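You operate a simulated robot arm through the tools that you are given. There is no shell and no other tool.

Carry out the task below with a simulated robot arm. There is one attempt and no reset: what you move stays moved.

JOB
Run the reel's line right out, wind it in and lock the reel.

The check looks at the end state, three seconds after you hand in, the way a careful person would. Anything else that was tipped, shoved, dropped, spilled or broken makes it a failure.

ROBOT AND FRAMES
A 7-joint arm with a two-finger parallel gripper, fixed in place. Base frame: the origin is at the foot of the arm, x ahead of it, y to its left, z up. Lengths are in mm, angles in degrees, forces in N, time in s.
With the tool pointing down near the work surface it reaches from about 440 to 920 mm from the base axis. Its first joint turns from -143.0 to 143.0 degrees. Payload 3 kg.
The TCP is the grasp point between the finger pads, 30 mm short of the fingertips. In the tool frame z runs along the fingers and y along their closing line. The gripper opens to 94 mm. The fingers are 28 mm wide and 10 mm thick; the gripper's body (50 by 96 mm) begins 55 mm behind the TCP.
Orientation is that of the tool frame in the base frame, as a unit quaternion [x, y, z, w]. With the fingers straight down and closing along the base's y, the tool's x points along the base's -x, its y along +y and its z along -z.

CONTROLS
- The arm moves only by the tool nudge_tool. Its argument "rows" is a list of rows, each a list of 2 entries, a list of its own where there are three numbers: the shift along the base's x, y, z in cm, then the turn, a rotation vector about the base's x, y, z in degrees. In form: [[[tx, ty, tz], [wx, wy, wz]], ...]. A call has 1 to 20 rows; each row is the pose to reach, as a shift and turn from the pose commanded when the call began. "fingers" is the opening in per cent of the stroke, from 0 (shut) to 100 (fully open), set as the call begins (left out, the last holds). A row lasts 0.2 s, in which the tool goes at most 50 mm and 8.6 degrees; a call with a longer step from one row to the next is refused whole, and so is a gripper value outside its range. Where a pose cannot be reached the arm comes as near as it can. A force on the tool above 40 N (or 10 N above the force at the start of the call, whichever is more), or a blocked arm, ends the call early, and 0.2 s more pass. The fingers move at their own pace (about 72 mm/s each) and stop on an object; they squeeze with about 35 N. The grip force told is the motor's: it shows also when the fingers shut on nothing. Time passes only in rows, and 0.2 s behind the last, so rows that repeat a pose let the fingers close. The reply holds the time, the measured pose of the TCP, the force on the tool along the base axes, the opening and the grip force, in the units named above and with some noise, with the torque about the TCP (base axes, N m) and any sound that the robot's microphone picked up.
- Cameras (640 x 400 px; columns grow to the right, rows downward): "scene" is fixed at [52, -497.8, 1393.4]; the picture's right is [0.52, -0.85, 0.00], its down [-0.45, -0.27, -0.85] and it looks along [0.73, 0.45, -0.53] (base axes); focal length 323 px, centre (320, 200). "wrist" rides on the gripper at [76, 14, -102] in the tool frame; the picture's right is [-0.18, 0.98, 0.00], its down [-0.75, -0.14, -0.64] and it looks along [-0.63, -0.12, 0.77] (tool axes); focal length 243 px, centre (320, 200).
- grab_frame(camera): a new picture of that camera. The clock stands still meanwhile.
- measure_at(camera, pixels): for up to 12 pixels [column, row] of the newest picture of that camera ("zoom" is the newest enlarged one), the place [x, y, z] in the base frame of the surface seen there, good to about 2 mm. The clock stands still meanwhile.
- close_up(camera, box): a new picture of the part [left, top, right, bottom] of that camera's present view, enlarged. The clock stands still meanwhile.
- close_job(): hands the job in; it is judged then, once.

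Unless the task says otherwise, let go and move clear before handing in.

The tools are called after "Call:" as name(argument=value, ...) on one line, values as JSON. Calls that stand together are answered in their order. nudge_tool: Moves the arm, as the interface text tells. Its arguments: {"type":"object","properties":{"rows":{"type":"array","items":{"type":"array"}},"fingers":{"type":"number"}},"required":["rows"]} The other tools are called the same way: grab_frame (camera) takes a picture; measure_at (camera, pixels) gives the place of the surface under pixels of a picture; close_up (camera, box) takes an enlarged picture of a part of a camera's view; close_job () hands the job in.

At the start:

```text
time_s: 0.0
tcp_pos: [606.7, 232.1, 982.8]
orientation: [0.0, 1.0, 0.0, 0.0]
force: [0.1, 0.3, -0.3]
torque: [-0.02, 0.01, -0.01]
gripper_width: 94.1
grip_force: 0.1
```

scene: 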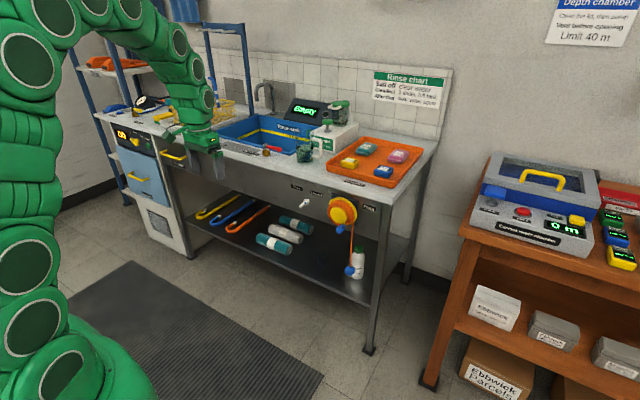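
wrist: 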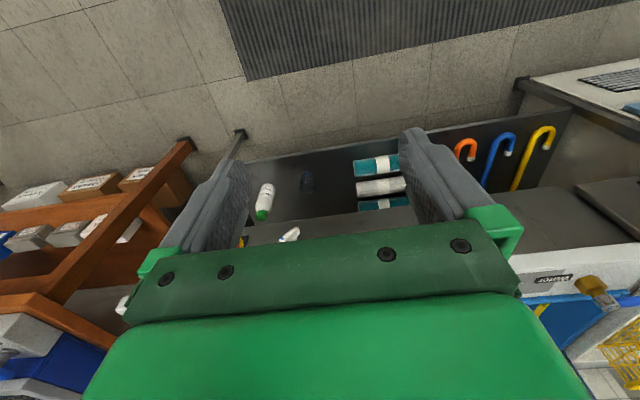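

The scene picture shows an orange/yellow reel on the bench front near pixel (343,211), with an orange line down to a blue knob near (350,270). I'll take an enlarged look at it before moving.

Call:
close_up(camera="scene", box=[280, 170, 400, 290])

Call:
close_up(camera="scene", box=[310, 190, 380, 234])

```text
3.33 times, centred on (340, 230) of scene
```

zoom: 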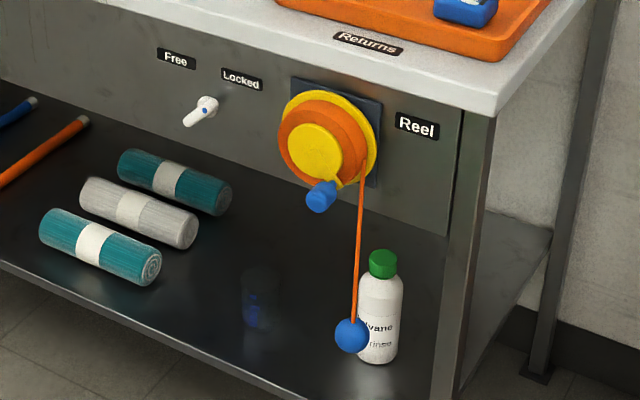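

```text
9.09 times, centred on (345, 212) of scene
```

zoom: 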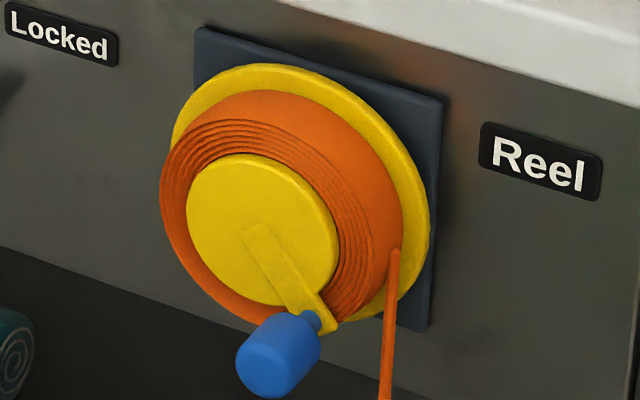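

The enlarged view shows a crank with a blue knob on the reel's face, the line hanging to a blue ball beside a bottle, and a white lever under "Free"/"Locked" labels. A faint glassy thing stands on the shelf too. I'll measure these.

Call:
close_up(camera="scene", box=[280, 170, 400, 290])

Call:
measure_at(camera="zoom", pixels=[[175, 58], [242, 79], [207, 105], [188, 122], [312, 145], [320, 195], [350, 335], [361, 170], [382, 260], [417, 125], [262, 300], [375, 92]])

Call:
close_up(camera="scene", box=[300, 180, 340, 205])

Call:
close_up(camera="scene", box=[310, 240, 380, 284])

```text
3.33 times, centred on (340, 230) of scene
```

zoom: 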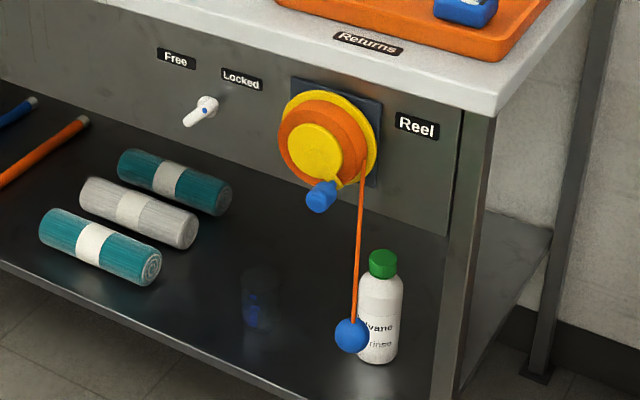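

```text
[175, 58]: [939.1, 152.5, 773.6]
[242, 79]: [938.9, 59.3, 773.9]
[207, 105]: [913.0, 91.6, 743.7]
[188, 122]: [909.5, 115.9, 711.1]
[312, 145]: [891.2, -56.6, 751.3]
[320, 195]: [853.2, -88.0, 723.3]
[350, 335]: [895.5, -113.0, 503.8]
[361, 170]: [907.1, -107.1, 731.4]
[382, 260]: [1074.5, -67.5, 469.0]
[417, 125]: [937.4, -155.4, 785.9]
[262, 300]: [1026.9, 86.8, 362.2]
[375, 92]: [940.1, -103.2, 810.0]
```

```text
16.00 times, centred on (320, 192) of scene
```

zoom: 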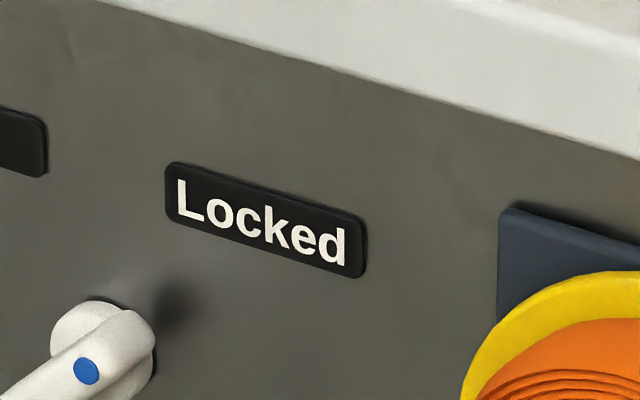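

```text
9.09 times, centred on (345, 262) of scene
```

zoom: 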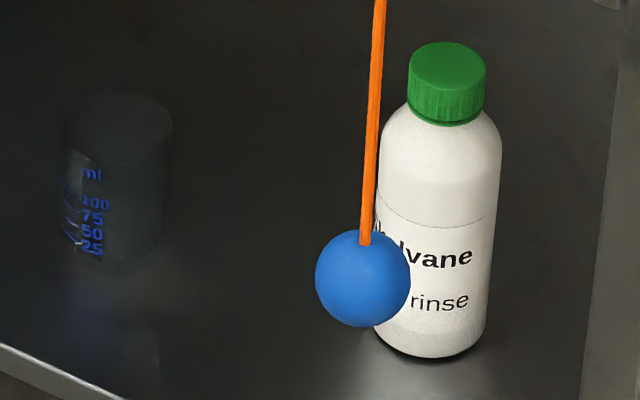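

The lever's hub reads about (913,92,744) and its tip about (910,116,711); the reel hub face is near (891,-57,751), and the knob near (853,-88,723). I'll read the wall chart and get bigger views of the lever and other parts before moving.

Call:
close_up(camera="scene", box=[368, 66, 448, 116])

Call:
close_up(camera="scene", box=[285, 178, 333, 208])

Call:
close_up(camera="scene", box=[190, 70, 350, 170])

Call:
close_up(camera="scene", box=[540, 0, 640, 62])

```text
8.00 times, centred on (408, 91) of scene
```

zoom: 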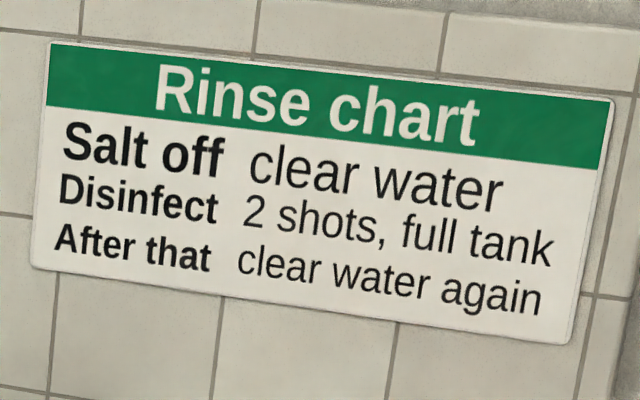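

```text
13.33 times, centred on (309, 193) of scene
```

zoom: 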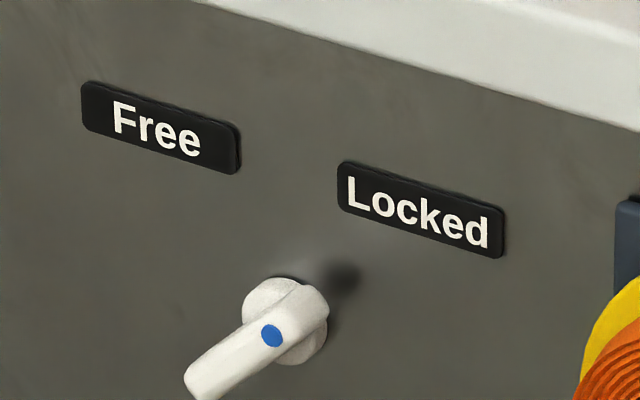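

```text
4.00 times, centred on (270, 120) of scene
```

zoom: 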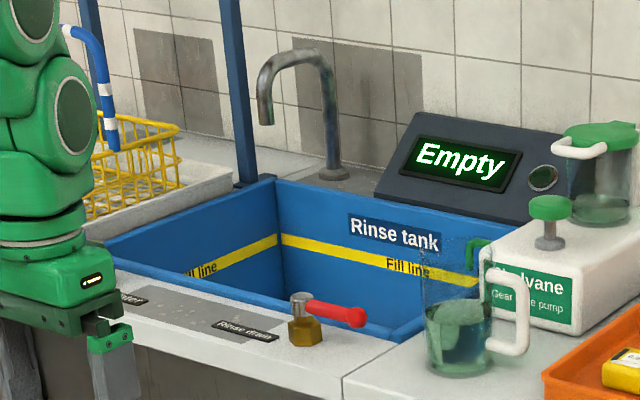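

```text
6.40 times, centred on (590, 31) of scene
```

zoom: 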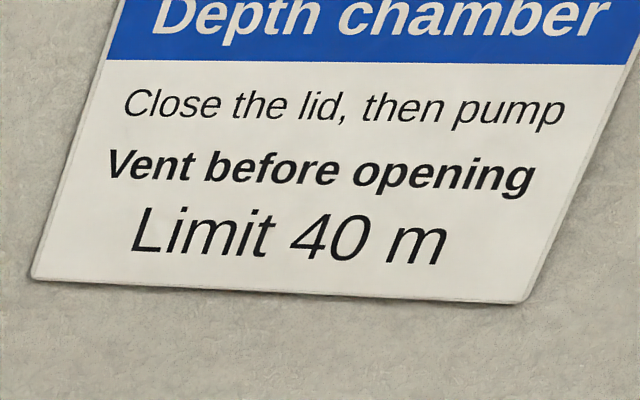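

I need the lever's real geometry, so I'll re-zoom on it and measure along it. I'll also measure the reel parts in a larger view.

Call:
close_up(camera="scene", box=[285, 178, 333, 208])

Call:
measure_at(camera="zoom", pixels=[[271, 335], [312, 296], [225, 365], [195, 390], [260, 292], [300, 355], [330, 330], [290, 310], [160, 128], [420, 212], [240, 395], [347, 275]])

Call:
close_up(camera="scene", box=[288, 184, 336, 214])

Call:
measure_at(camera="zoom", pixels=[[231, 255], [272, 216], [185, 285], [165, 310], [155, 300], [175, 320], [285, 240], [140, 330]])

```text
13.33 times, centred on (309, 193) of scene
```

zoom: 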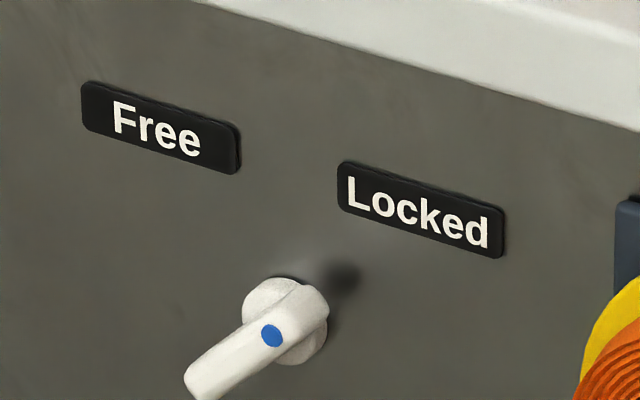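

```text
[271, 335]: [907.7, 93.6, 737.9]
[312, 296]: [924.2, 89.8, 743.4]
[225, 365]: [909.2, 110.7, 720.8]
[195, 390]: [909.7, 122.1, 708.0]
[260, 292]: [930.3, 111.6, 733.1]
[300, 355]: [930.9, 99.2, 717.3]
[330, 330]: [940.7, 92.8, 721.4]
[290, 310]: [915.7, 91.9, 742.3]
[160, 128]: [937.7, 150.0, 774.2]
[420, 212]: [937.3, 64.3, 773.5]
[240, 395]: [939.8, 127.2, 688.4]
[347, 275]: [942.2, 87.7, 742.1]
```

```text
13.33 times, centred on (312, 199) of scene
```

zoom: 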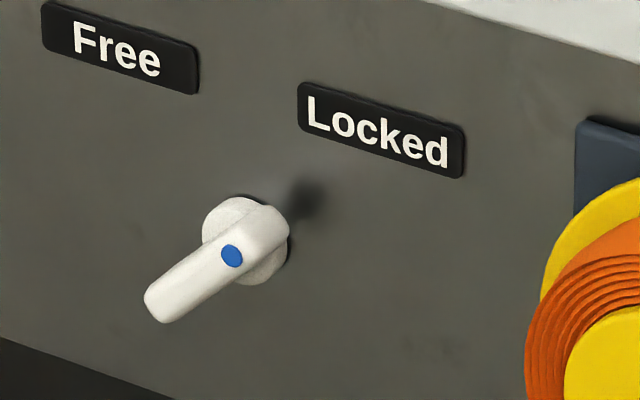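

```text
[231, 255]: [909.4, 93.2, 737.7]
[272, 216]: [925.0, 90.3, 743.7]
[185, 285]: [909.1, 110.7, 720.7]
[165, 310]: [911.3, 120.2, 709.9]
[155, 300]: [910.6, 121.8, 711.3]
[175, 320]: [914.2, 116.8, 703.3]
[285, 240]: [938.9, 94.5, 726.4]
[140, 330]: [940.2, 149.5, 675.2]
```

The bar knob runs from about (88,745) to (123,705) in y,z, centred on a disc near y 105, z 727. Its blue dot is at the upper-right end, pointing at "Locked", so the reel looks locked now. I'll swing the tool to point forward (+x) at a safe standoff in front of the panel and look from there.

Call:
nudge_tool(rows=[[[0.8, -1.15, -1.85], [0, -8.18, 0]], [[1.6, -2.3, -3.7], [0, -16.36, 0]], [[2.4, -3.45, -5.55], [0, -24.54, 0]], [[3.2, -4.6, -7.4], [0, -32.72, 0]], [[4.0, -5.75, -9.25], [0, -40.9, 0]], [[4.8, -6.9, -11.1], [0, -49.08, 0]], [[5.6, -8.05, -12.95], [0, -57.26, 0]], [[6.4, -9.2, -14.8], [0, -65.44, 0]], [[7.2, -10.35, -16.65], [0, -73.62, 0]], [[8.0, -11.5, -18.5], [0, -81.8, 0]], [[8.8, -12.7, -20.3], [0, -90, 0]], [[8.8, -12.7, -20.3], [0, -90, 0]]], fingers=60)

Call:
grab_frame(camera="wrist")

Call:
grab_frame(camera="scene")

```text
time_s: 2.6
tcp_pos: [695.0, 104.5, 781.7]
orientation: [0.0, 0.707, 0.0, 0.707]
force: [0.6, -0.1, -0.1]
torque: [0.0, -0.01, 0.02]
gripper_width: 56.3
grip_force: 0.0
```

```text
taken
```

wrist: 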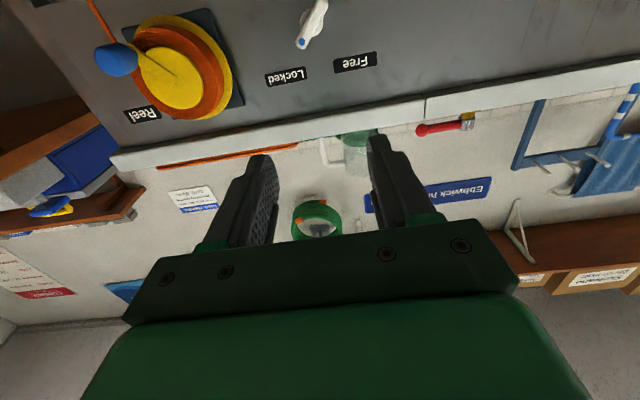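

```text
taken
```

scene: 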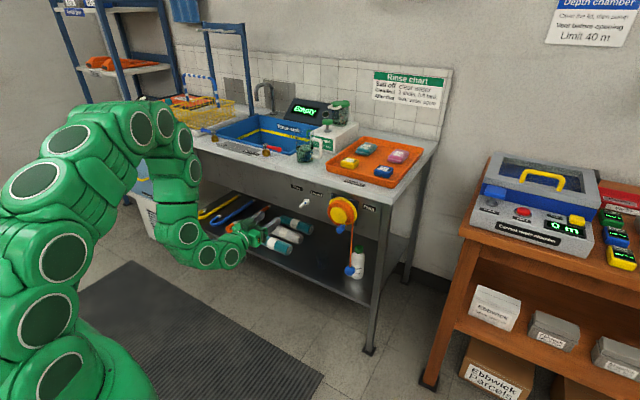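

The wrist view (upside down, as the camera hangs below) shows the knob at about (313,25) and the reel at (175,70), with the blue dot at the knob's lower end towards "Locked". I'll enlarge both and measure.

Call:
close_up(camera="wrist", box=[250, 0, 410, 100])

Call:
measure_at(camera="wrist", pixels=[[302, 43], [320, 4], [311, 24], [286, 77], [355, 63], [117, 60], [165, 80], [160, 65], [215, 90], [142, 115], [140, 45], [220, 70]])

Call:
close_up(camera="wrist", box=[80, 0, 260, 130])

```text
4.00 times, centred on (330, 50) of wrist
```

zoom: 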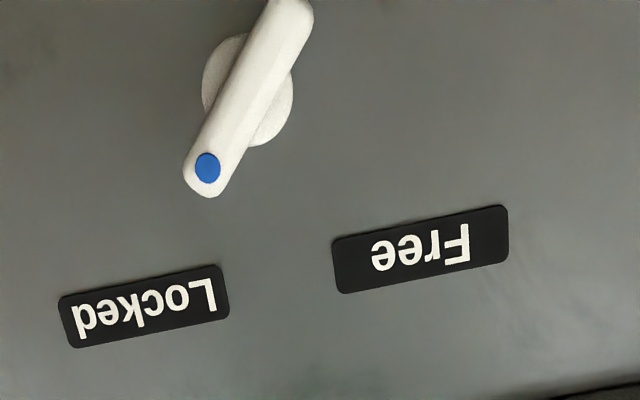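

```text
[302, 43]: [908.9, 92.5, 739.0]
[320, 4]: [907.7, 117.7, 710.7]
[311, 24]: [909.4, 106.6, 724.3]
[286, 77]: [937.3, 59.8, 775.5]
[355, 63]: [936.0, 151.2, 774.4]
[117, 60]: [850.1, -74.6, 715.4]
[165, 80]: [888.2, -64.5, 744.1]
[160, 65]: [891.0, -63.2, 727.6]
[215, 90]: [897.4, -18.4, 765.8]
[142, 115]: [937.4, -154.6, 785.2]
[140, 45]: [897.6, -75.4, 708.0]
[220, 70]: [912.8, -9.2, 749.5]
```

```text
3.08 times, centred on (170, 65) of wrist
```

zoom: 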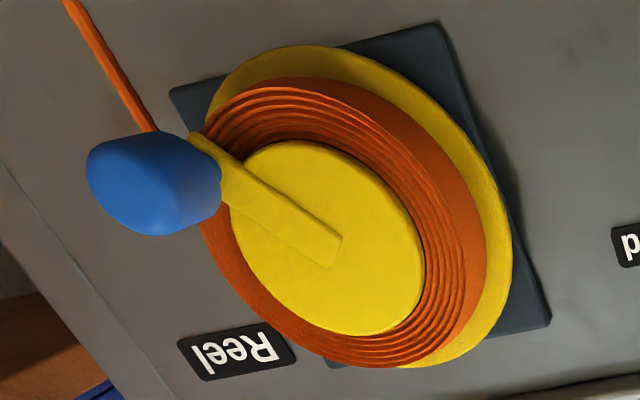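

Confirmed in the close-up: the blue dot end points at "Locked", so the reel must be freed first. I'll roll the gripper 45° to match the bar and come up to a standoff in front of the knob at about (840,106,725).

Call:
nudge_tool(rows=[[[2, 0, -1], [7.5, 0, 0]], [[4, 0, -2], [15, 0, 0]], [[6, 0, -3], [22.5, 0, 0]], [[8, 0.05, -4], [30, 0, 0]], [[10, 0.1, -5], [37.5, 0, 0]], [[12, 0.1, -5.6], [45, 0, 0]], [[14, 0.1, -5.6], [45, 0, 0]], [[14, 0.1, -5.6], [45, 0, 0]]])

Call:
grab_frame(camera="wrist")

Call:
close_up(camera="scene", box=[240, 160, 368, 240])

```text
time_s: 4.4
tcp_pos: [835.4, 107.0, 724.5]
orientation: [0.271, 0.654, 0.27, 0.653]
force: [0.1, -0.8, -0.7]
torque: [0.0, -0.01, 0.0]
gripper_width: 56.4
grip_force: 0.1
```

```text
taken
```

wrist: 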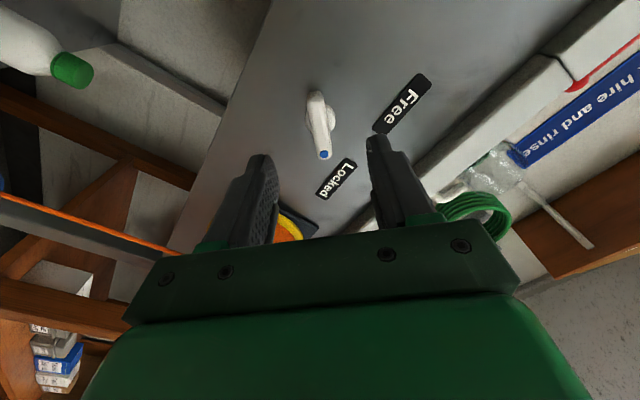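

```text
5.00 times, centred on (304, 200) of scene
```

zoom: 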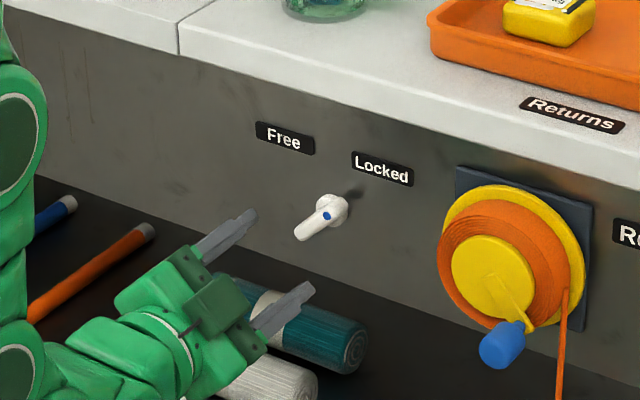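

The bar (about (320,125) in the wrist view) lies parallel to the fingers and centred between them. I'll measure its ends once more from here to fix its centre before moving in.

Call:
measure_at(camera="wrist", pixels=[[323, 153], [314, 96], [318, 125], [328, 110], [312, 92], [325, 157]])

Call:
close_up(camera="wrist", box=[270, 75, 366, 175])

```text
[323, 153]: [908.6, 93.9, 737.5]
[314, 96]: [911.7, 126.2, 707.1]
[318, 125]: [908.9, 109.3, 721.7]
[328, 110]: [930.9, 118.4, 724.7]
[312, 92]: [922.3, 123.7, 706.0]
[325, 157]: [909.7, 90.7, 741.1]
```

```text
4.00 times, centred on (318, 125) of wrist
```

zoom: 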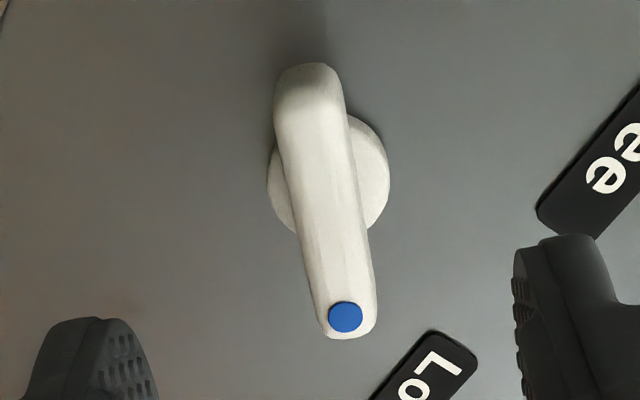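

The bar's ends read (126,707) and (91,741), giving a centre near (107.5,724), which matches the tool axis. I'll move straight in 60 mm and close on the bar.

Call:
nudge_tool(rows=[[[2, 0, 0], [0, 0, 0]], [[4, 0, 0], [0, 0, 0]], [[5.2, 0, 0], [0, 0, 0]], [[6.0, 0, 0], [0, 0, 0]], [[6.0, 0, 0], [0, 0, 0]]])

```text
time_s: 5.6
tcp_pos: [895.5, 107.5, 724.3]
orientation: [0.271, 0.654, 0.271, 0.653]
force: [0.7, 0.3, 0.0]
torque: [0.0, 0.01, 0.01]
gripper_width: 56.2
grip_force: 0.0
```

No contact on the way in (force under 1 N) and the TCP is at (895.5,107.5,724.3). I'll close on the bar, waiting a few rows for the fingers.

Call:
nudge_tool(rows=[[[0, 0, 0], [0, 0, 0]], [[0, 0, 0], [0, 0, 0]], [[0, 0, 0], [0, 0, 0]]], fingers=0)

Call:
grab_frame(camera="wrist")

```text
time_s: 6.4
tcp_pos: [895.8, 105.0, 724.6]
orientation: [0.271, 0.653, 0.27, 0.653]
force: [3.3, -1.0, -4.6]
torque: [0.03, 0.04, 0.05]
gripper_width: 12.9
grip_force: 45.0
```

```text
taken
```

wrist: 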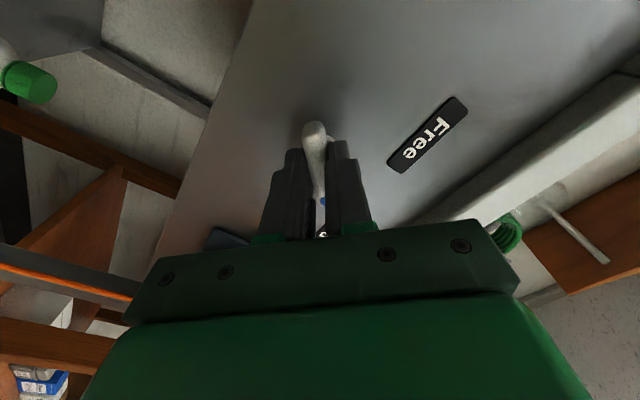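

The fingers hold the bar (12.9 mm, 45 N). I'll turn it -30° about x first (counterclockwise seen from the robot, towards "Free") and check the resistance.

Call:
nudge_tool(rows=[[[0, 0, 0], [-6, 0, 0]], [[0, 0, 0], [-12, 0, 0]], [[0, 0, 0], [-18, 0, 0]], [[0, 0, 0], [-24, 0, 0]], [[0, 0, 0], [-30, 0, 0]]])

```text
time_s: 7.6
tcp_pos: [894.4, 105.4, 724.2]
orientation: [0.091, 0.702, 0.092, 0.701]
force: [29.7, -0.2, -17.7]
torque: [0.02, 0.46, 0.06]
gripper_width: 13.0
grip_force: 45.2
```

The turn went through but a 30 N pull along x and -18 N in z built up. I'll look at the knob before going on.

Call:
grab_frame(camera="wrist")

Call:
close_up(camera="scene", box=[260, 170, 356, 230])

```text
taken
```

wrist: 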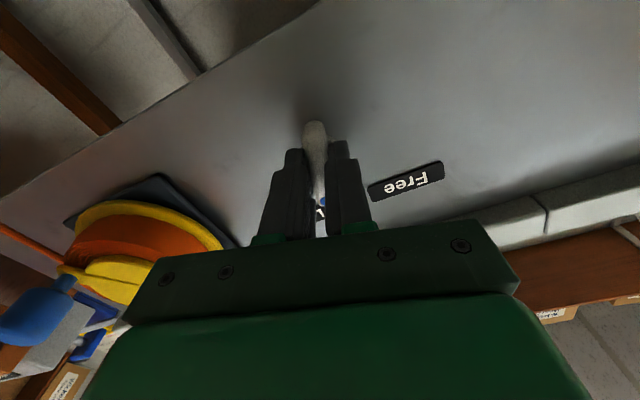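

```text
6.67 times, centred on (308, 200) of scene
```

zoom: 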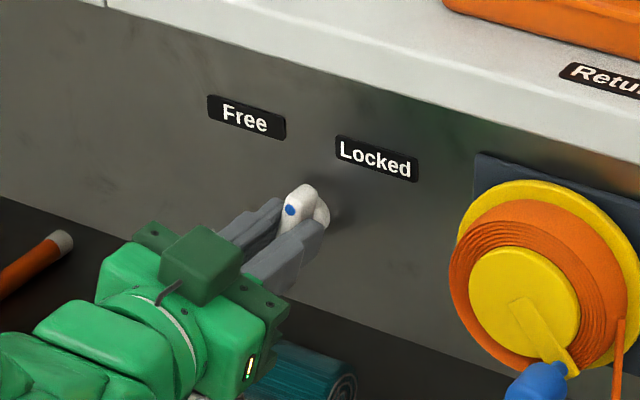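

The bar turned with the tool: the dot now sits at upper middle, (290,210) in the zoom. I'll ease the tool +1 mm in x and -0.7 mm in z to take the load off, and carry on to -60°.

Call:
nudge_tool(rows=[[[0.1, 0, -0.07], [0, 0, 0]], [[0.1, 0, -0.07], [-6, 0, 0]], [[0.1, 0, -0.07], [-12, 0, 0]], [[0.1, 0, -0.07], [-18, 0, 0]], [[0.1, 0, -0.07], [-24, 0, 0]], [[0.1, 0, -0.07], [-30, 0, 0]]])

```text
time_s: 9.0
tcp_pos: [895.0, 104.7, 722.9]
orientation: [-0.091, 0.701, -0.093, 0.701]
force: [-33.2, -9.0, 10.1]
torque: [-0.03, -0.36, -0.09]
gripper_width: 12.8
grip_force: 45.2
```

The load flipped sign (-33 N in x), so about 0.5 mm too far; the roll is now at -15°. I'll back off half a millimetre in x, +0.3 mm in z and finish the remaining 30°.

Call:
nudge_tool(rows=[[[-0.05, -0.01, 0.03], [0, 0, 0]], [[-0.05, -0.01, 0.03], [-6, 0, 0]], [[-0.05, -0.01, 0.03], [-12, 0, 0]], [[-0.05, -0.01, 0.03], [-18, 0, 0]], [[-0.05, -0.01, 0.03], [-24, 0, 0]], [[-0.05, -0.01, 0.03], [-30, 0, 0]]])

Call:
grab_frame(camera="wrist")

Call:
close_up(camera="scene", box=[260, 170, 356, 230])

```text
time_s: 10.4
tcp_pos: [894.1, 103.4, 724.0]
orientation: [-0.269, 0.653, -0.272, 0.653]
force: [21.6, -16.3, -1.3]
torque: [0.08, -0.57, 0.51]
gripper_width: 13.0
grip_force: 44.7
```

```text
taken
```

wrist: 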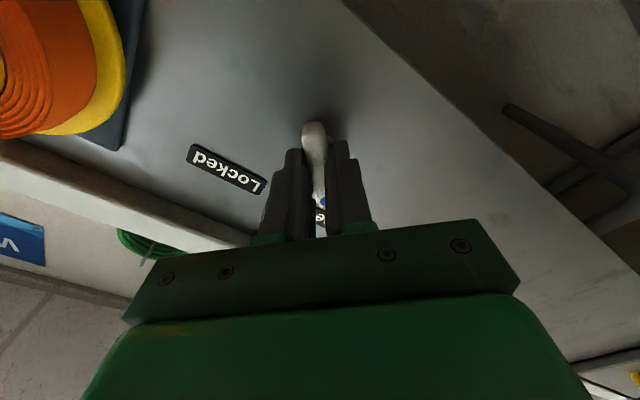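

```text
6.67 times, centred on (308, 200) of scene
```

zoom: 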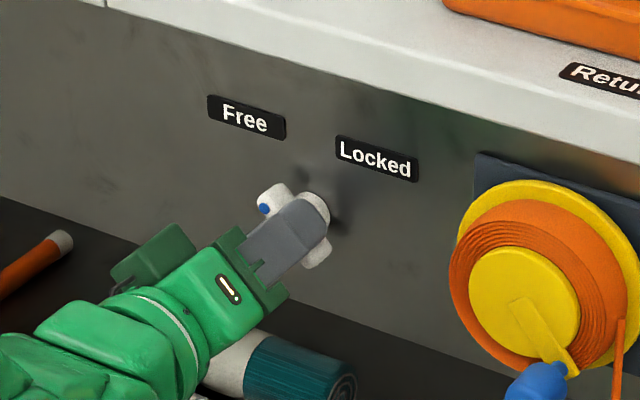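

The dot now points up-left at "Free" ((265,208) in the zoom). I'll open the fingers and back straight out.

Call:
nudge_tool(rows=[[[0, 0, 0], [0, 0, 0]], [[0, 0, 0], [0, 0, 0]], [[0, 0, 0], [0, 0, 0]], [[-2, 0, 0], [0, 0, 0]], [[-5, 0, 0], [0, 0, 0]], [[-8, 0, 0], [0, 0, 0]], [[-10, 0, 0], [0, 0, 0]]], fingers=60)

Call:
grab_frame(camera="scene")

Call:
close_up(camera="scene", box=[280, 170, 400, 290])

```text
time_s: 12.0
tcp_pos: [796.5, 105.3, 722.3]
orientation: [-0.269, 0.654, -0.271, 0.653]
force: [0.6, -0.3, 0.0]
torque: [0.02, 0.0, -0.01]
gripper_width: 56.6
grip_force: 0.1
```

```text
taken
```

scene: 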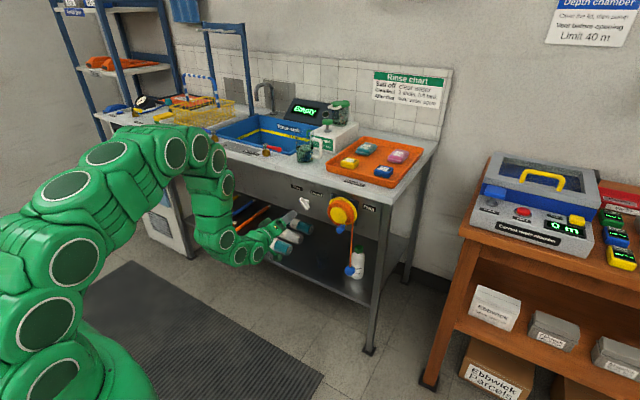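

```text
3.33 times, centred on (340, 230) of scene
```

zoom: 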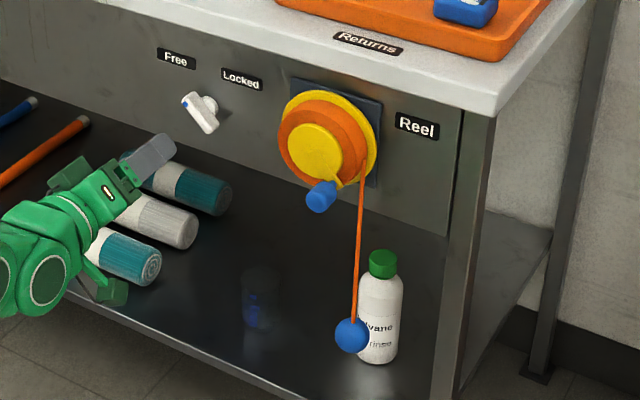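

The knob is at "Free" and the ball has not moved, so the reel must be driven by its crank (or pulled). I'll roll the gripper level again and move across in front of the reel at a standoff to measure its centre and crank knob.

Call:
nudge_tool(rows=[[[-2, 0, 0], [0, 0, 0]], [[-5, -2, 0.4], [7.5, 0, 0]], [[-6, -5, 0.8], [15, 0, 0]], [[-6, -8, 1.2], [22.5, 0, 0]], [[-6, -11, 1.6], [30, 0, 0]], [[-6, -14, 2.0], [37.5, 0, 0]], [[-6, -16.5, 2.3], [45, 0, 0]], [[-6, -16.5, 2.3], [45, 0, 0]]])

Call:
grab_frame(camera="wrist")

```text
time_s: 13.8
tcp_pos: [735.3, -60.2, 746.1]
orientation: [0.001, 0.707, 0.002, 0.707]
force: [-0.7, 1.0, -0.1]
torque: [-0.03, -0.03, 0.0]
gripper_width: 56.5
grip_force: 0.1
```

```text
taken
```

wrist: 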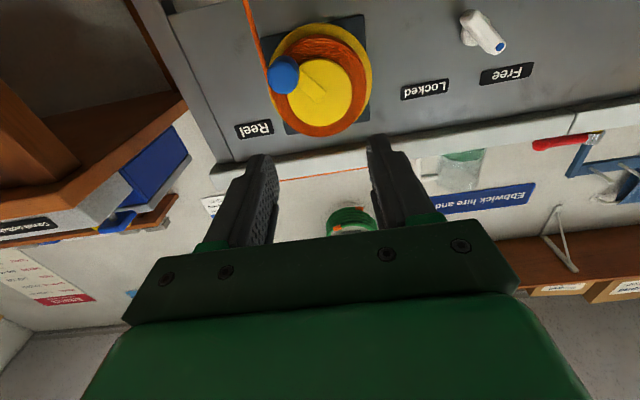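

Call:
close_up(camera="wrist", box=[236, 0, 396, 140])

Call:
measure_at(camera="wrist", pixels=[[283, 72], [272, 82], [296, 75], [283, 60], [283, 90], [325, 95], [351, 90], [320, 125], [318, 62], [367, 80], [335, 30], [258, 45]])

```text
2.86 times, centred on (316, 70) of wrist
```

zoom: 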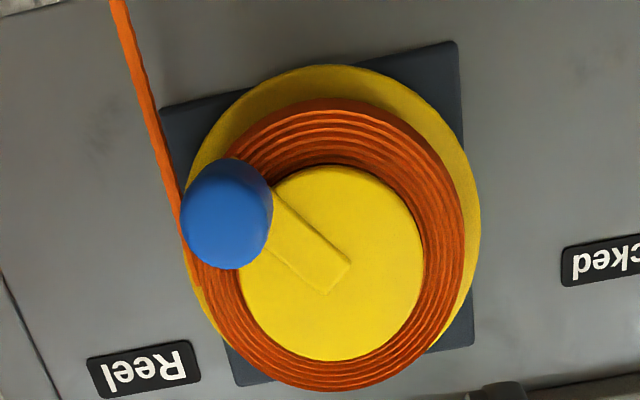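

```text
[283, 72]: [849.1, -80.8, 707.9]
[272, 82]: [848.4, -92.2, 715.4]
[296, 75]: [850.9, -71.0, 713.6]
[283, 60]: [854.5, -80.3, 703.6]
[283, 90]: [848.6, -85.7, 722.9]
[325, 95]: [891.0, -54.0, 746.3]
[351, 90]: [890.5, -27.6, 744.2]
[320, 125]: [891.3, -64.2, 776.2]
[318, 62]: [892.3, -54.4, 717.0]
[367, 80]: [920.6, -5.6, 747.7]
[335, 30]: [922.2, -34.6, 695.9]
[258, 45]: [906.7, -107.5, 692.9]
```

The close-up shows the hub disc centred near zoom (331,262) and the blue knob at (228,213). I'll measure hub edges and knob edges from it.

Call:
measure_at(camera="zoom", pixels=[[421, 255], [322, 356], [345, 168], [245, 295], [331, 262], [230, 215], [190, 215], [262, 190], [225, 165], [222, 262], [344, 260], [195, 245]])

```text
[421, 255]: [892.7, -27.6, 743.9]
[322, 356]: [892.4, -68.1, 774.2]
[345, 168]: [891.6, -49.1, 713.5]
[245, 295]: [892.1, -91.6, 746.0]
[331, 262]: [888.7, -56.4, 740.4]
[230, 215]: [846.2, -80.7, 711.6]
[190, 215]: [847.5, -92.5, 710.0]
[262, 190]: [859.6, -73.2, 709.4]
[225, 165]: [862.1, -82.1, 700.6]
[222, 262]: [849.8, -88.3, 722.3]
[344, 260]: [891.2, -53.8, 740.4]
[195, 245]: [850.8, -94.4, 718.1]
```

The hub circle fits a centre at about (y -59.6, z 744.2), and the knob sits at about (-82.5,712), radius ~39.5 mm, spanning x from 848 back to the crank arm at ~888. Before cranking I'll check where the ball hangs relative to the shelf's front edge.

Call:
close_up(camera="scene", box=[280, 200, 408, 320])

Call:
measure_at(camera="zoom", pixels=[[350, 225], [260, 312], [330, 275], [200, 250], [350, 330], [420, 350], [462, 390], [385, 265], [470, 300], [358, 120], [300, 250]])

```text
3.33 times, centred on (344, 260) of scene
```

zoom: 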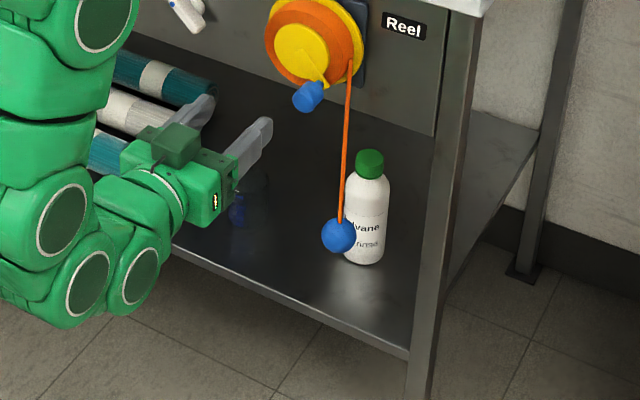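

```text
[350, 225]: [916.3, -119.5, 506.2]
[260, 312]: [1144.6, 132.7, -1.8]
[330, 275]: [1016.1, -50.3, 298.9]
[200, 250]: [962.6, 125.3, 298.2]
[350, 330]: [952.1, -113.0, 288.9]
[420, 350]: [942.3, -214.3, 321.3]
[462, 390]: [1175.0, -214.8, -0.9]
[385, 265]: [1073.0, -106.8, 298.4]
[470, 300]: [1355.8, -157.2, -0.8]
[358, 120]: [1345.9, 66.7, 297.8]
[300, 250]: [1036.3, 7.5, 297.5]
```

The shelf's front edge is at about x 952 (top z 298), and the ball hangs in front of it at x ~907, so it can drop freely. I'll align the open gripper with the crank knob at a 60 mm standoff.

Call:
nudge_tool(rows=[[[1, -1, -1.5], [0, 0, 0]], [[2.5, -2.2, -3.4], [0, 0, 0]], [[5, -2.2, -3.4], [0, 0, 0]], [[5, -2.2, -3.4], [0, 0, 0]]])

Call:
grab_frame(camera="wrist")

Call:
close_up(camera="wrist", box=[240, 60, 400, 160])

```text
time_s: 14.8
tcp_pos: [786.8, -80.8, 710.8]
orientation: [0.0, 0.707, 0.0, 0.707]
force: [0.2, -1.0, -0.3]
torque: [0.02, 0.02, 0.01]
gripper_width: 56.3
grip_force: 0.0
```

```text
taken
```

wrist: 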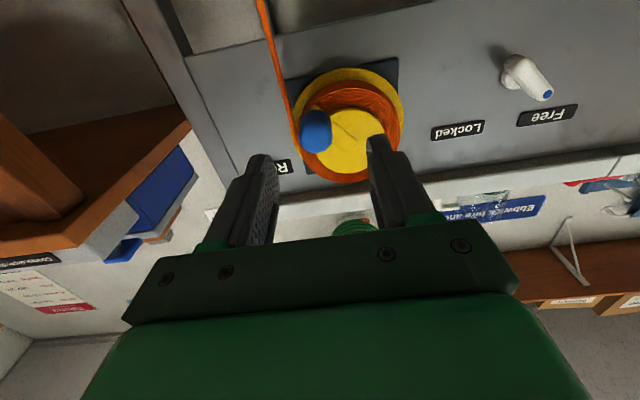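

```text
4.00 times, centred on (320, 110) of wrist
```

zoom: 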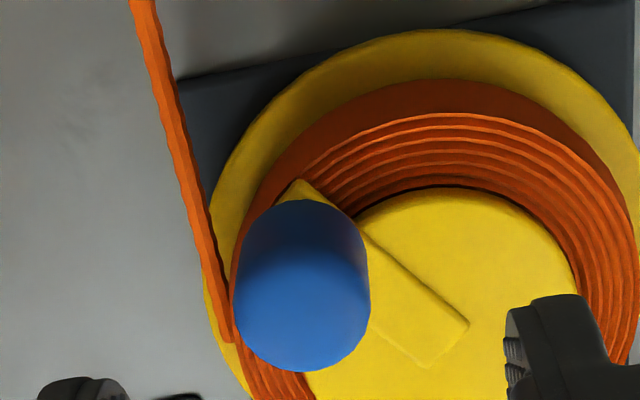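

Call:
measure_at(camera="zoom", pixels=[[240, 290], [365, 290], [302, 365], [302, 210], [300, 280], [245, 330], [355, 335], [360, 220], [300, 190], [430, 350], [245, 220]])

```text
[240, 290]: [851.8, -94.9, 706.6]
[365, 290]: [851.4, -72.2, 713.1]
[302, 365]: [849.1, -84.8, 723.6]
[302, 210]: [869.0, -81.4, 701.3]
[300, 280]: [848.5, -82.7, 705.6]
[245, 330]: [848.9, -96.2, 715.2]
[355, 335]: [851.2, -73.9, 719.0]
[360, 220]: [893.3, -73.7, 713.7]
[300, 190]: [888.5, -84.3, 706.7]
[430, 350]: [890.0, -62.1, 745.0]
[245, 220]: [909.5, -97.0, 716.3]
```

The knob's face spans y -96 to -72 and z 701 to 724, so its axis is at about (-84,712) with a 12 mm radius. I'll shift to it, move in 64 mm (fingertips at x ~881, clear of the crank arm at 888) and then close.

Call:
nudge_tool(rows=[[[1, -0.3, 0.12], [0, 0, 0]], [[3, -0.3, 0.12], [0, 0, 0]], [[5, -0.3, 0.12], [0, 0, 0]], [[6.4, -0.3, 0.12], [0, 0, 0]], [[6.4, -0.3, 0.12], [0, 0, 0]]])

Call:
grab_frame(camera="wrist")

```text
time_s: 16.0
tcp_pos: [848.9, -83.7, 713.1]
orientation: [-0.001, 0.707, 0.001, 0.708]
force: [0.2, 0.2, -0.7]
torque: [-0.01, -0.02, 0.01]
gripper_width: 56.6
grip_force: 0.0
```

```text
taken
```

wrist: 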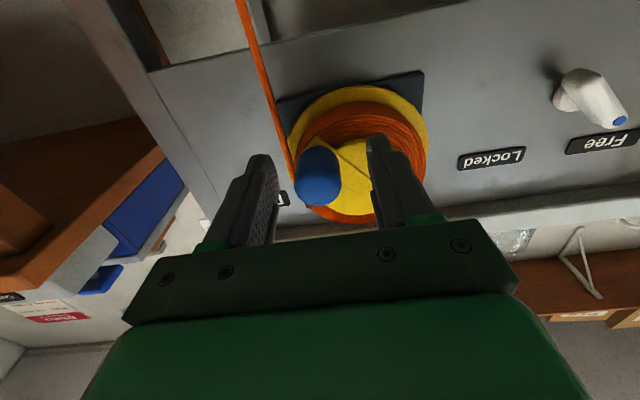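

The knob ((317,177) in the wrist view) is centred between the fingers with no contact. I'll close on it.

Call:
nudge_tool(rows=[[[0, 0, 0], [0, 0, 0]], [[0, 0, 0], [0, 0, 0]], [[0, 0, 0], [0, 0, 0]]], fingers=0)

Call:
grab_frame(camera="wrist")

```text
time_s: 16.8
tcp_pos: [849.3, -84.7, 713.9]
orientation: [0.0, 0.707, 0.0, 0.707]
force: [1.7, -7.5, -3.3]
torque: [0.12, 0.12, 0.65]
gripper_width: 25.8
grip_force: 44.9
```

```text
taken
```

wrist: 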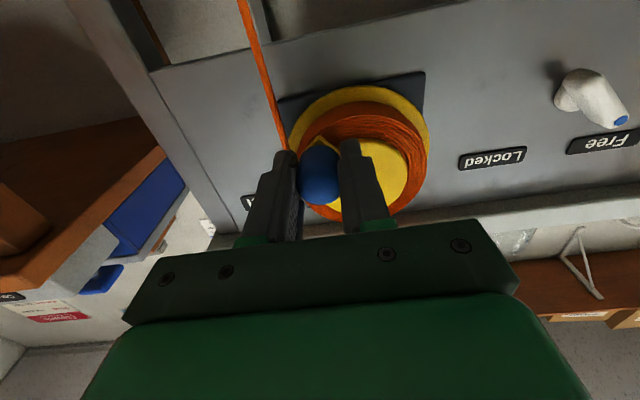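

Gripped at 25.8 mm. I'll crank 30° along the circle in the unwinding sense (positive about x, right side of the reel going down) and see how it responds.

Call:
nudge_tool(rows=[[[0, 0.596, -0.375], [0, 0, 0]], [[0, 1.248, -0.64], [0, 0, 0]], [[0, 1.937, -0.789], [0, 0, 0]]])

Call:
grab_frame(camera="wrist")

Call:
close_up(camera="scene", box=[280, 170, 400, 290])

```text
time_s: 17.6
tcp_pos: [849.5, -65.6, 705.6]
orientation: [0.001, 0.708, -0.001, 0.707]
force: [4.4, -16.7, -8.7]
torque: [0.6, 0.03, 0.49]
gripper_width: 25.2
grip_force: 45.4
```

```text
taken
```

wrist: 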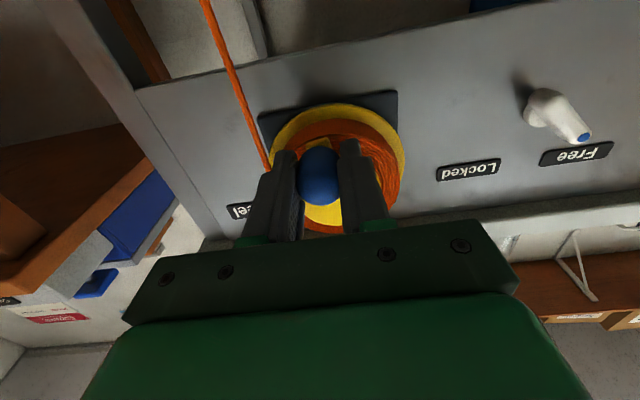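

```text
3.33 times, centred on (340, 230) of scene
```

zoom: 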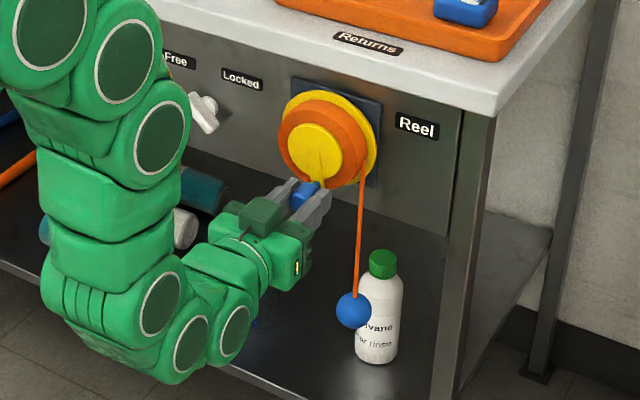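

The ball went up, from zoom (350,335) to (353,309), so this sense winds in here. I'll measure the ball to be sure before reversing.

Call:
measure_at(camera="zoom", pixels=[[353, 309], [361, 200], [358, 260], [320, 165], [322, 145]])

Call:
close_up(camera="scene", box=[310, 190, 380, 234])

```text
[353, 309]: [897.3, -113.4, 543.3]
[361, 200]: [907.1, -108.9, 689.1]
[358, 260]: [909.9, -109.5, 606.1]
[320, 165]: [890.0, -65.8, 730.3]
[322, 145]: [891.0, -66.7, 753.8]
```

```text
9.09 times, centred on (345, 212) of scene
```

zoom: 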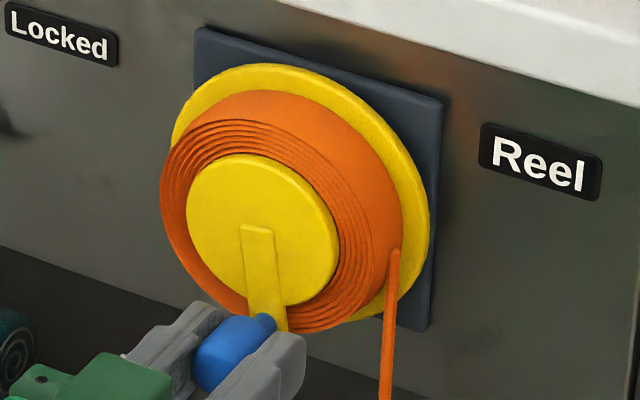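

The ball rose about 38 mm for 30° (z 504 to 543), so positive winds in and negative runs the line out. I'll crank back the other way, 60° first, watching the force and the ball.

Call:
nudge_tool(rows=[[[0, -0.823, 0.193], [0, 0, 0]], [[0, -1.587, 0.552], [0, 0, 0]], [[0, -2.259, 1.063], [0, 0, 0]], [[0, -2.811, 1.702], [0, 0, 0]], [[0, -3.218, 2.442], [0, 0, 0]]])

Call:
grab_frame(camera="wrist")

Call:
close_up(camera="scene", box=[280, 170, 400, 290])

```text
time_s: 18.8
tcp_pos: [849.7, -95.8, 729.9]
orientation: [-0.001, 0.708, 0.0, 0.706]
force: [-8.9, 21.3, -7.3]
torque: [-0.53, -0.12, -0.56]
gripper_width: 25.4
grip_force: 44.5
```

```text
taken
```

wrist: 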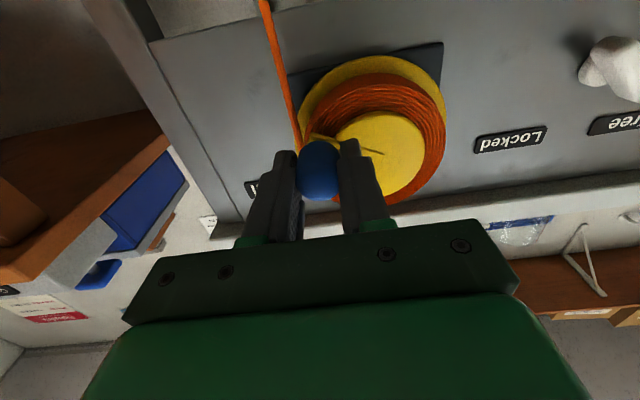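

```text
3.33 times, centred on (340, 230) of scene
```

zoom: 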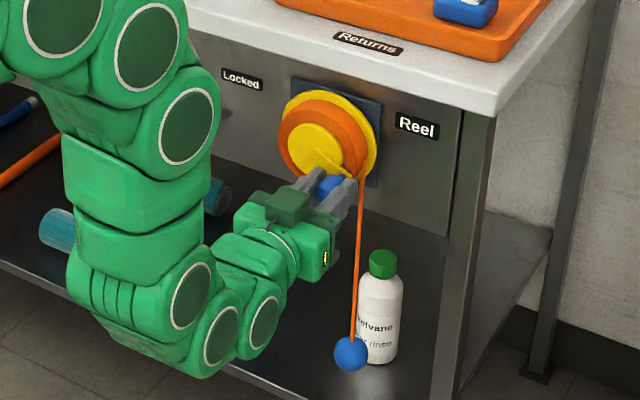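

The ball dropped to zoom (350,353), lower than at the start, so this is the pay-out sense; about 21 N of drag. I'll keep going another 90° on a slightly smaller radius.

Call:
nudge_tool(rows=[[[0, -0.239, 1.023], [0, 0, 0]], [[0, -0.244, 2.067], [0, 0, 0]], [[0, 0.02, 3.077], [0, 0, 0]], [[0, 0.538, 3.984], [0, 0, 0]], [[0, 1.272, 4.727], [0, 0, 0]], [[0, 2.174, 5.254], [0, 0, 0]]])

Call:
grab_frame(camera="wrist")

Call:
close_up(camera="scene", box=[280, 170, 400, 290])

```text
time_s: 20.2
tcp_pos: [850.0, -76.2, 784.0]
orientation: [0.0, 0.706, 0.0, 0.708]
force: [-1.9, -7.6, 7.7]
torque: [-0.17, 0.18, 0.68]
gripper_width: 25.5
grip_force: 44.6
```

```text
taken
```

wrist: 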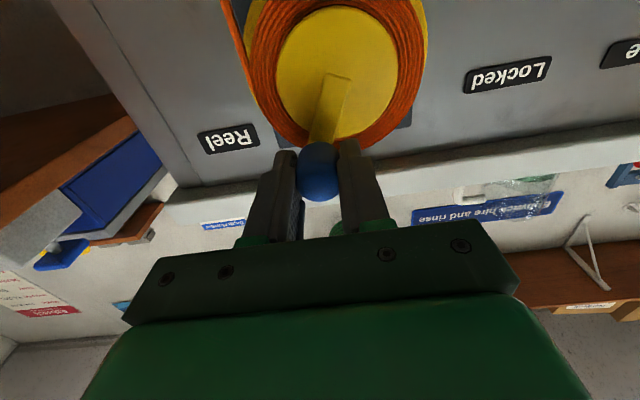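

```text
3.33 times, centred on (340, 230) of scene
```

zoom: 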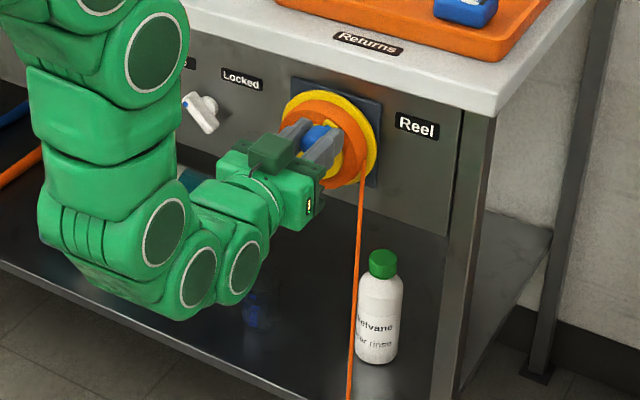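

It turns easily (under 11 N) and the ball is already below the zoomed area. I'll carry on half a turn in the same sense.

Call:
nudge_tool(rows=[[[0, 1.007, 0.275], [0, 0, 0]], [[0, 2.051, 0.28], [0, 0, 0]], [[0, 3.061, 0.016], [0, 0, 0]], [[0, 3.968, -0.502], [0, 0, 0]], [[0, 4.711, -1.236], [0, 0, 0]], [[0, 5.238, -2.138], [0, 0, 0]], [[0, 5.513, -3.145], [0, 0, 0]], [[0, 5.518, -4.189], [0, 0, 0]], [[0, 5.254, -5.199], [0, 0, 0]], [[0, 4.736, -6.106], [0, 0, 0]], [[0, 4.002, -6.849], [0, 0, 0]], [[0, 3.1, -7.376], [0, 0, 0]]])

Call:
grab_frame(camera="scene")

Call:
grab_frame(camera="wrist")

```text
time_s: 20.9
tcp_pos: [850.0, -60.4, 785.9]
orientation: [0.005, 0.706, -0.004, 0.709]
force: [7.6, -6.0, -2.6]
torque: [0.24, -0.94, 1.3]
gripper_width: 26.2
grip_force: 44.6
stopped in row 3: the force on the tool passed its limit at 50 N (the readings are from after the stop); the commanded pose is now the measured one
```

```text
taken
```

scene: 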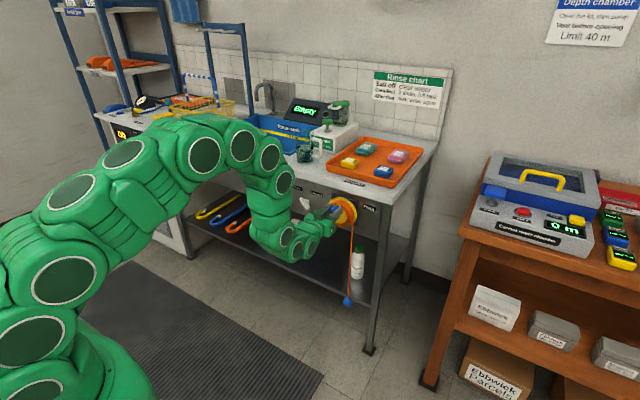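

```text
taken
```

wrist: 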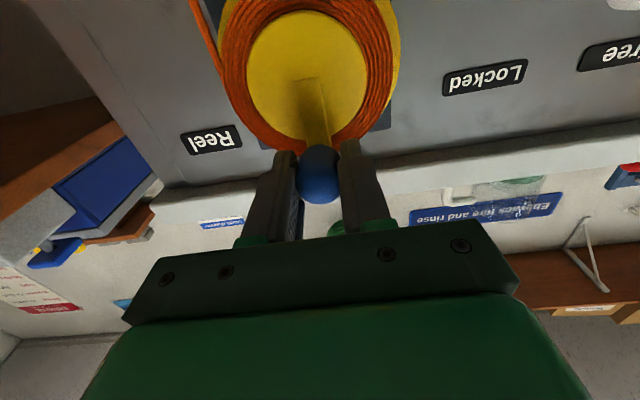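

It stopped in row 3 with 50 N at about the top of the circle (y -60, z 786); the ball now hangs at scene (347,301). That may be the end of the line; I'll measure the ball and look at the line at the reel.

Call:
close_up(camera="scene", box=[300, 180, 400, 320])

Call:
measure_at(camera="scene", pixels=[[347, 301], [349, 285], [351, 250]])

Call:
close_up(camera="wrist", box=[180, 0, 420, 150])

Call:
close_up(camera="scene", box=[310, 185, 380, 229])

```text
2.86 times, centred on (350, 250) of scene
```

zoom: 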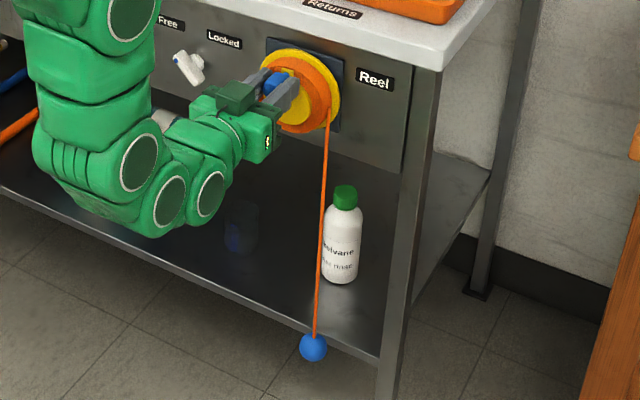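

```text
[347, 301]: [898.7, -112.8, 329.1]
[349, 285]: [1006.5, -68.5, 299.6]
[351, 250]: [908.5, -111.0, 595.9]
```

```text
2.67 times, centred on (300, 75) of wrist
```

zoom: 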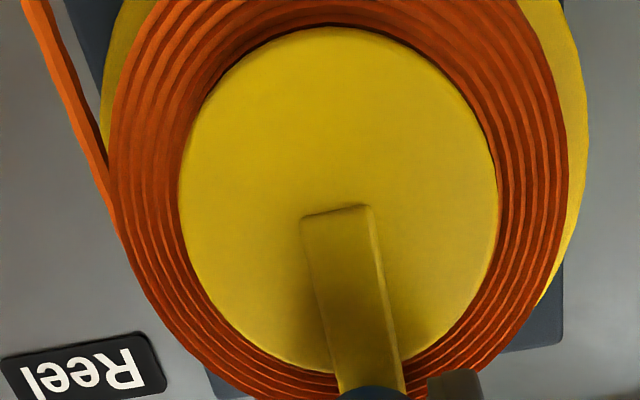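

```text
9.09 times, centred on (345, 207) of scene
```

zoom: 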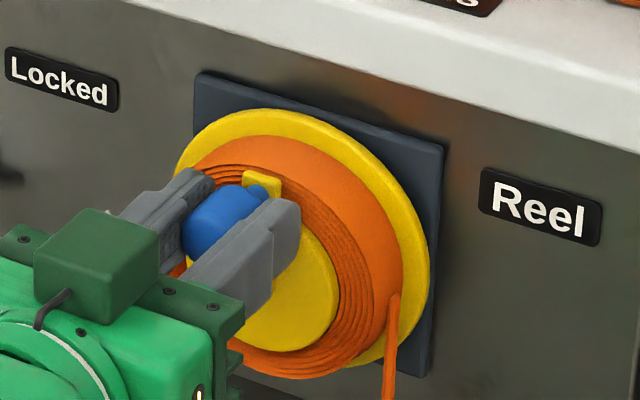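

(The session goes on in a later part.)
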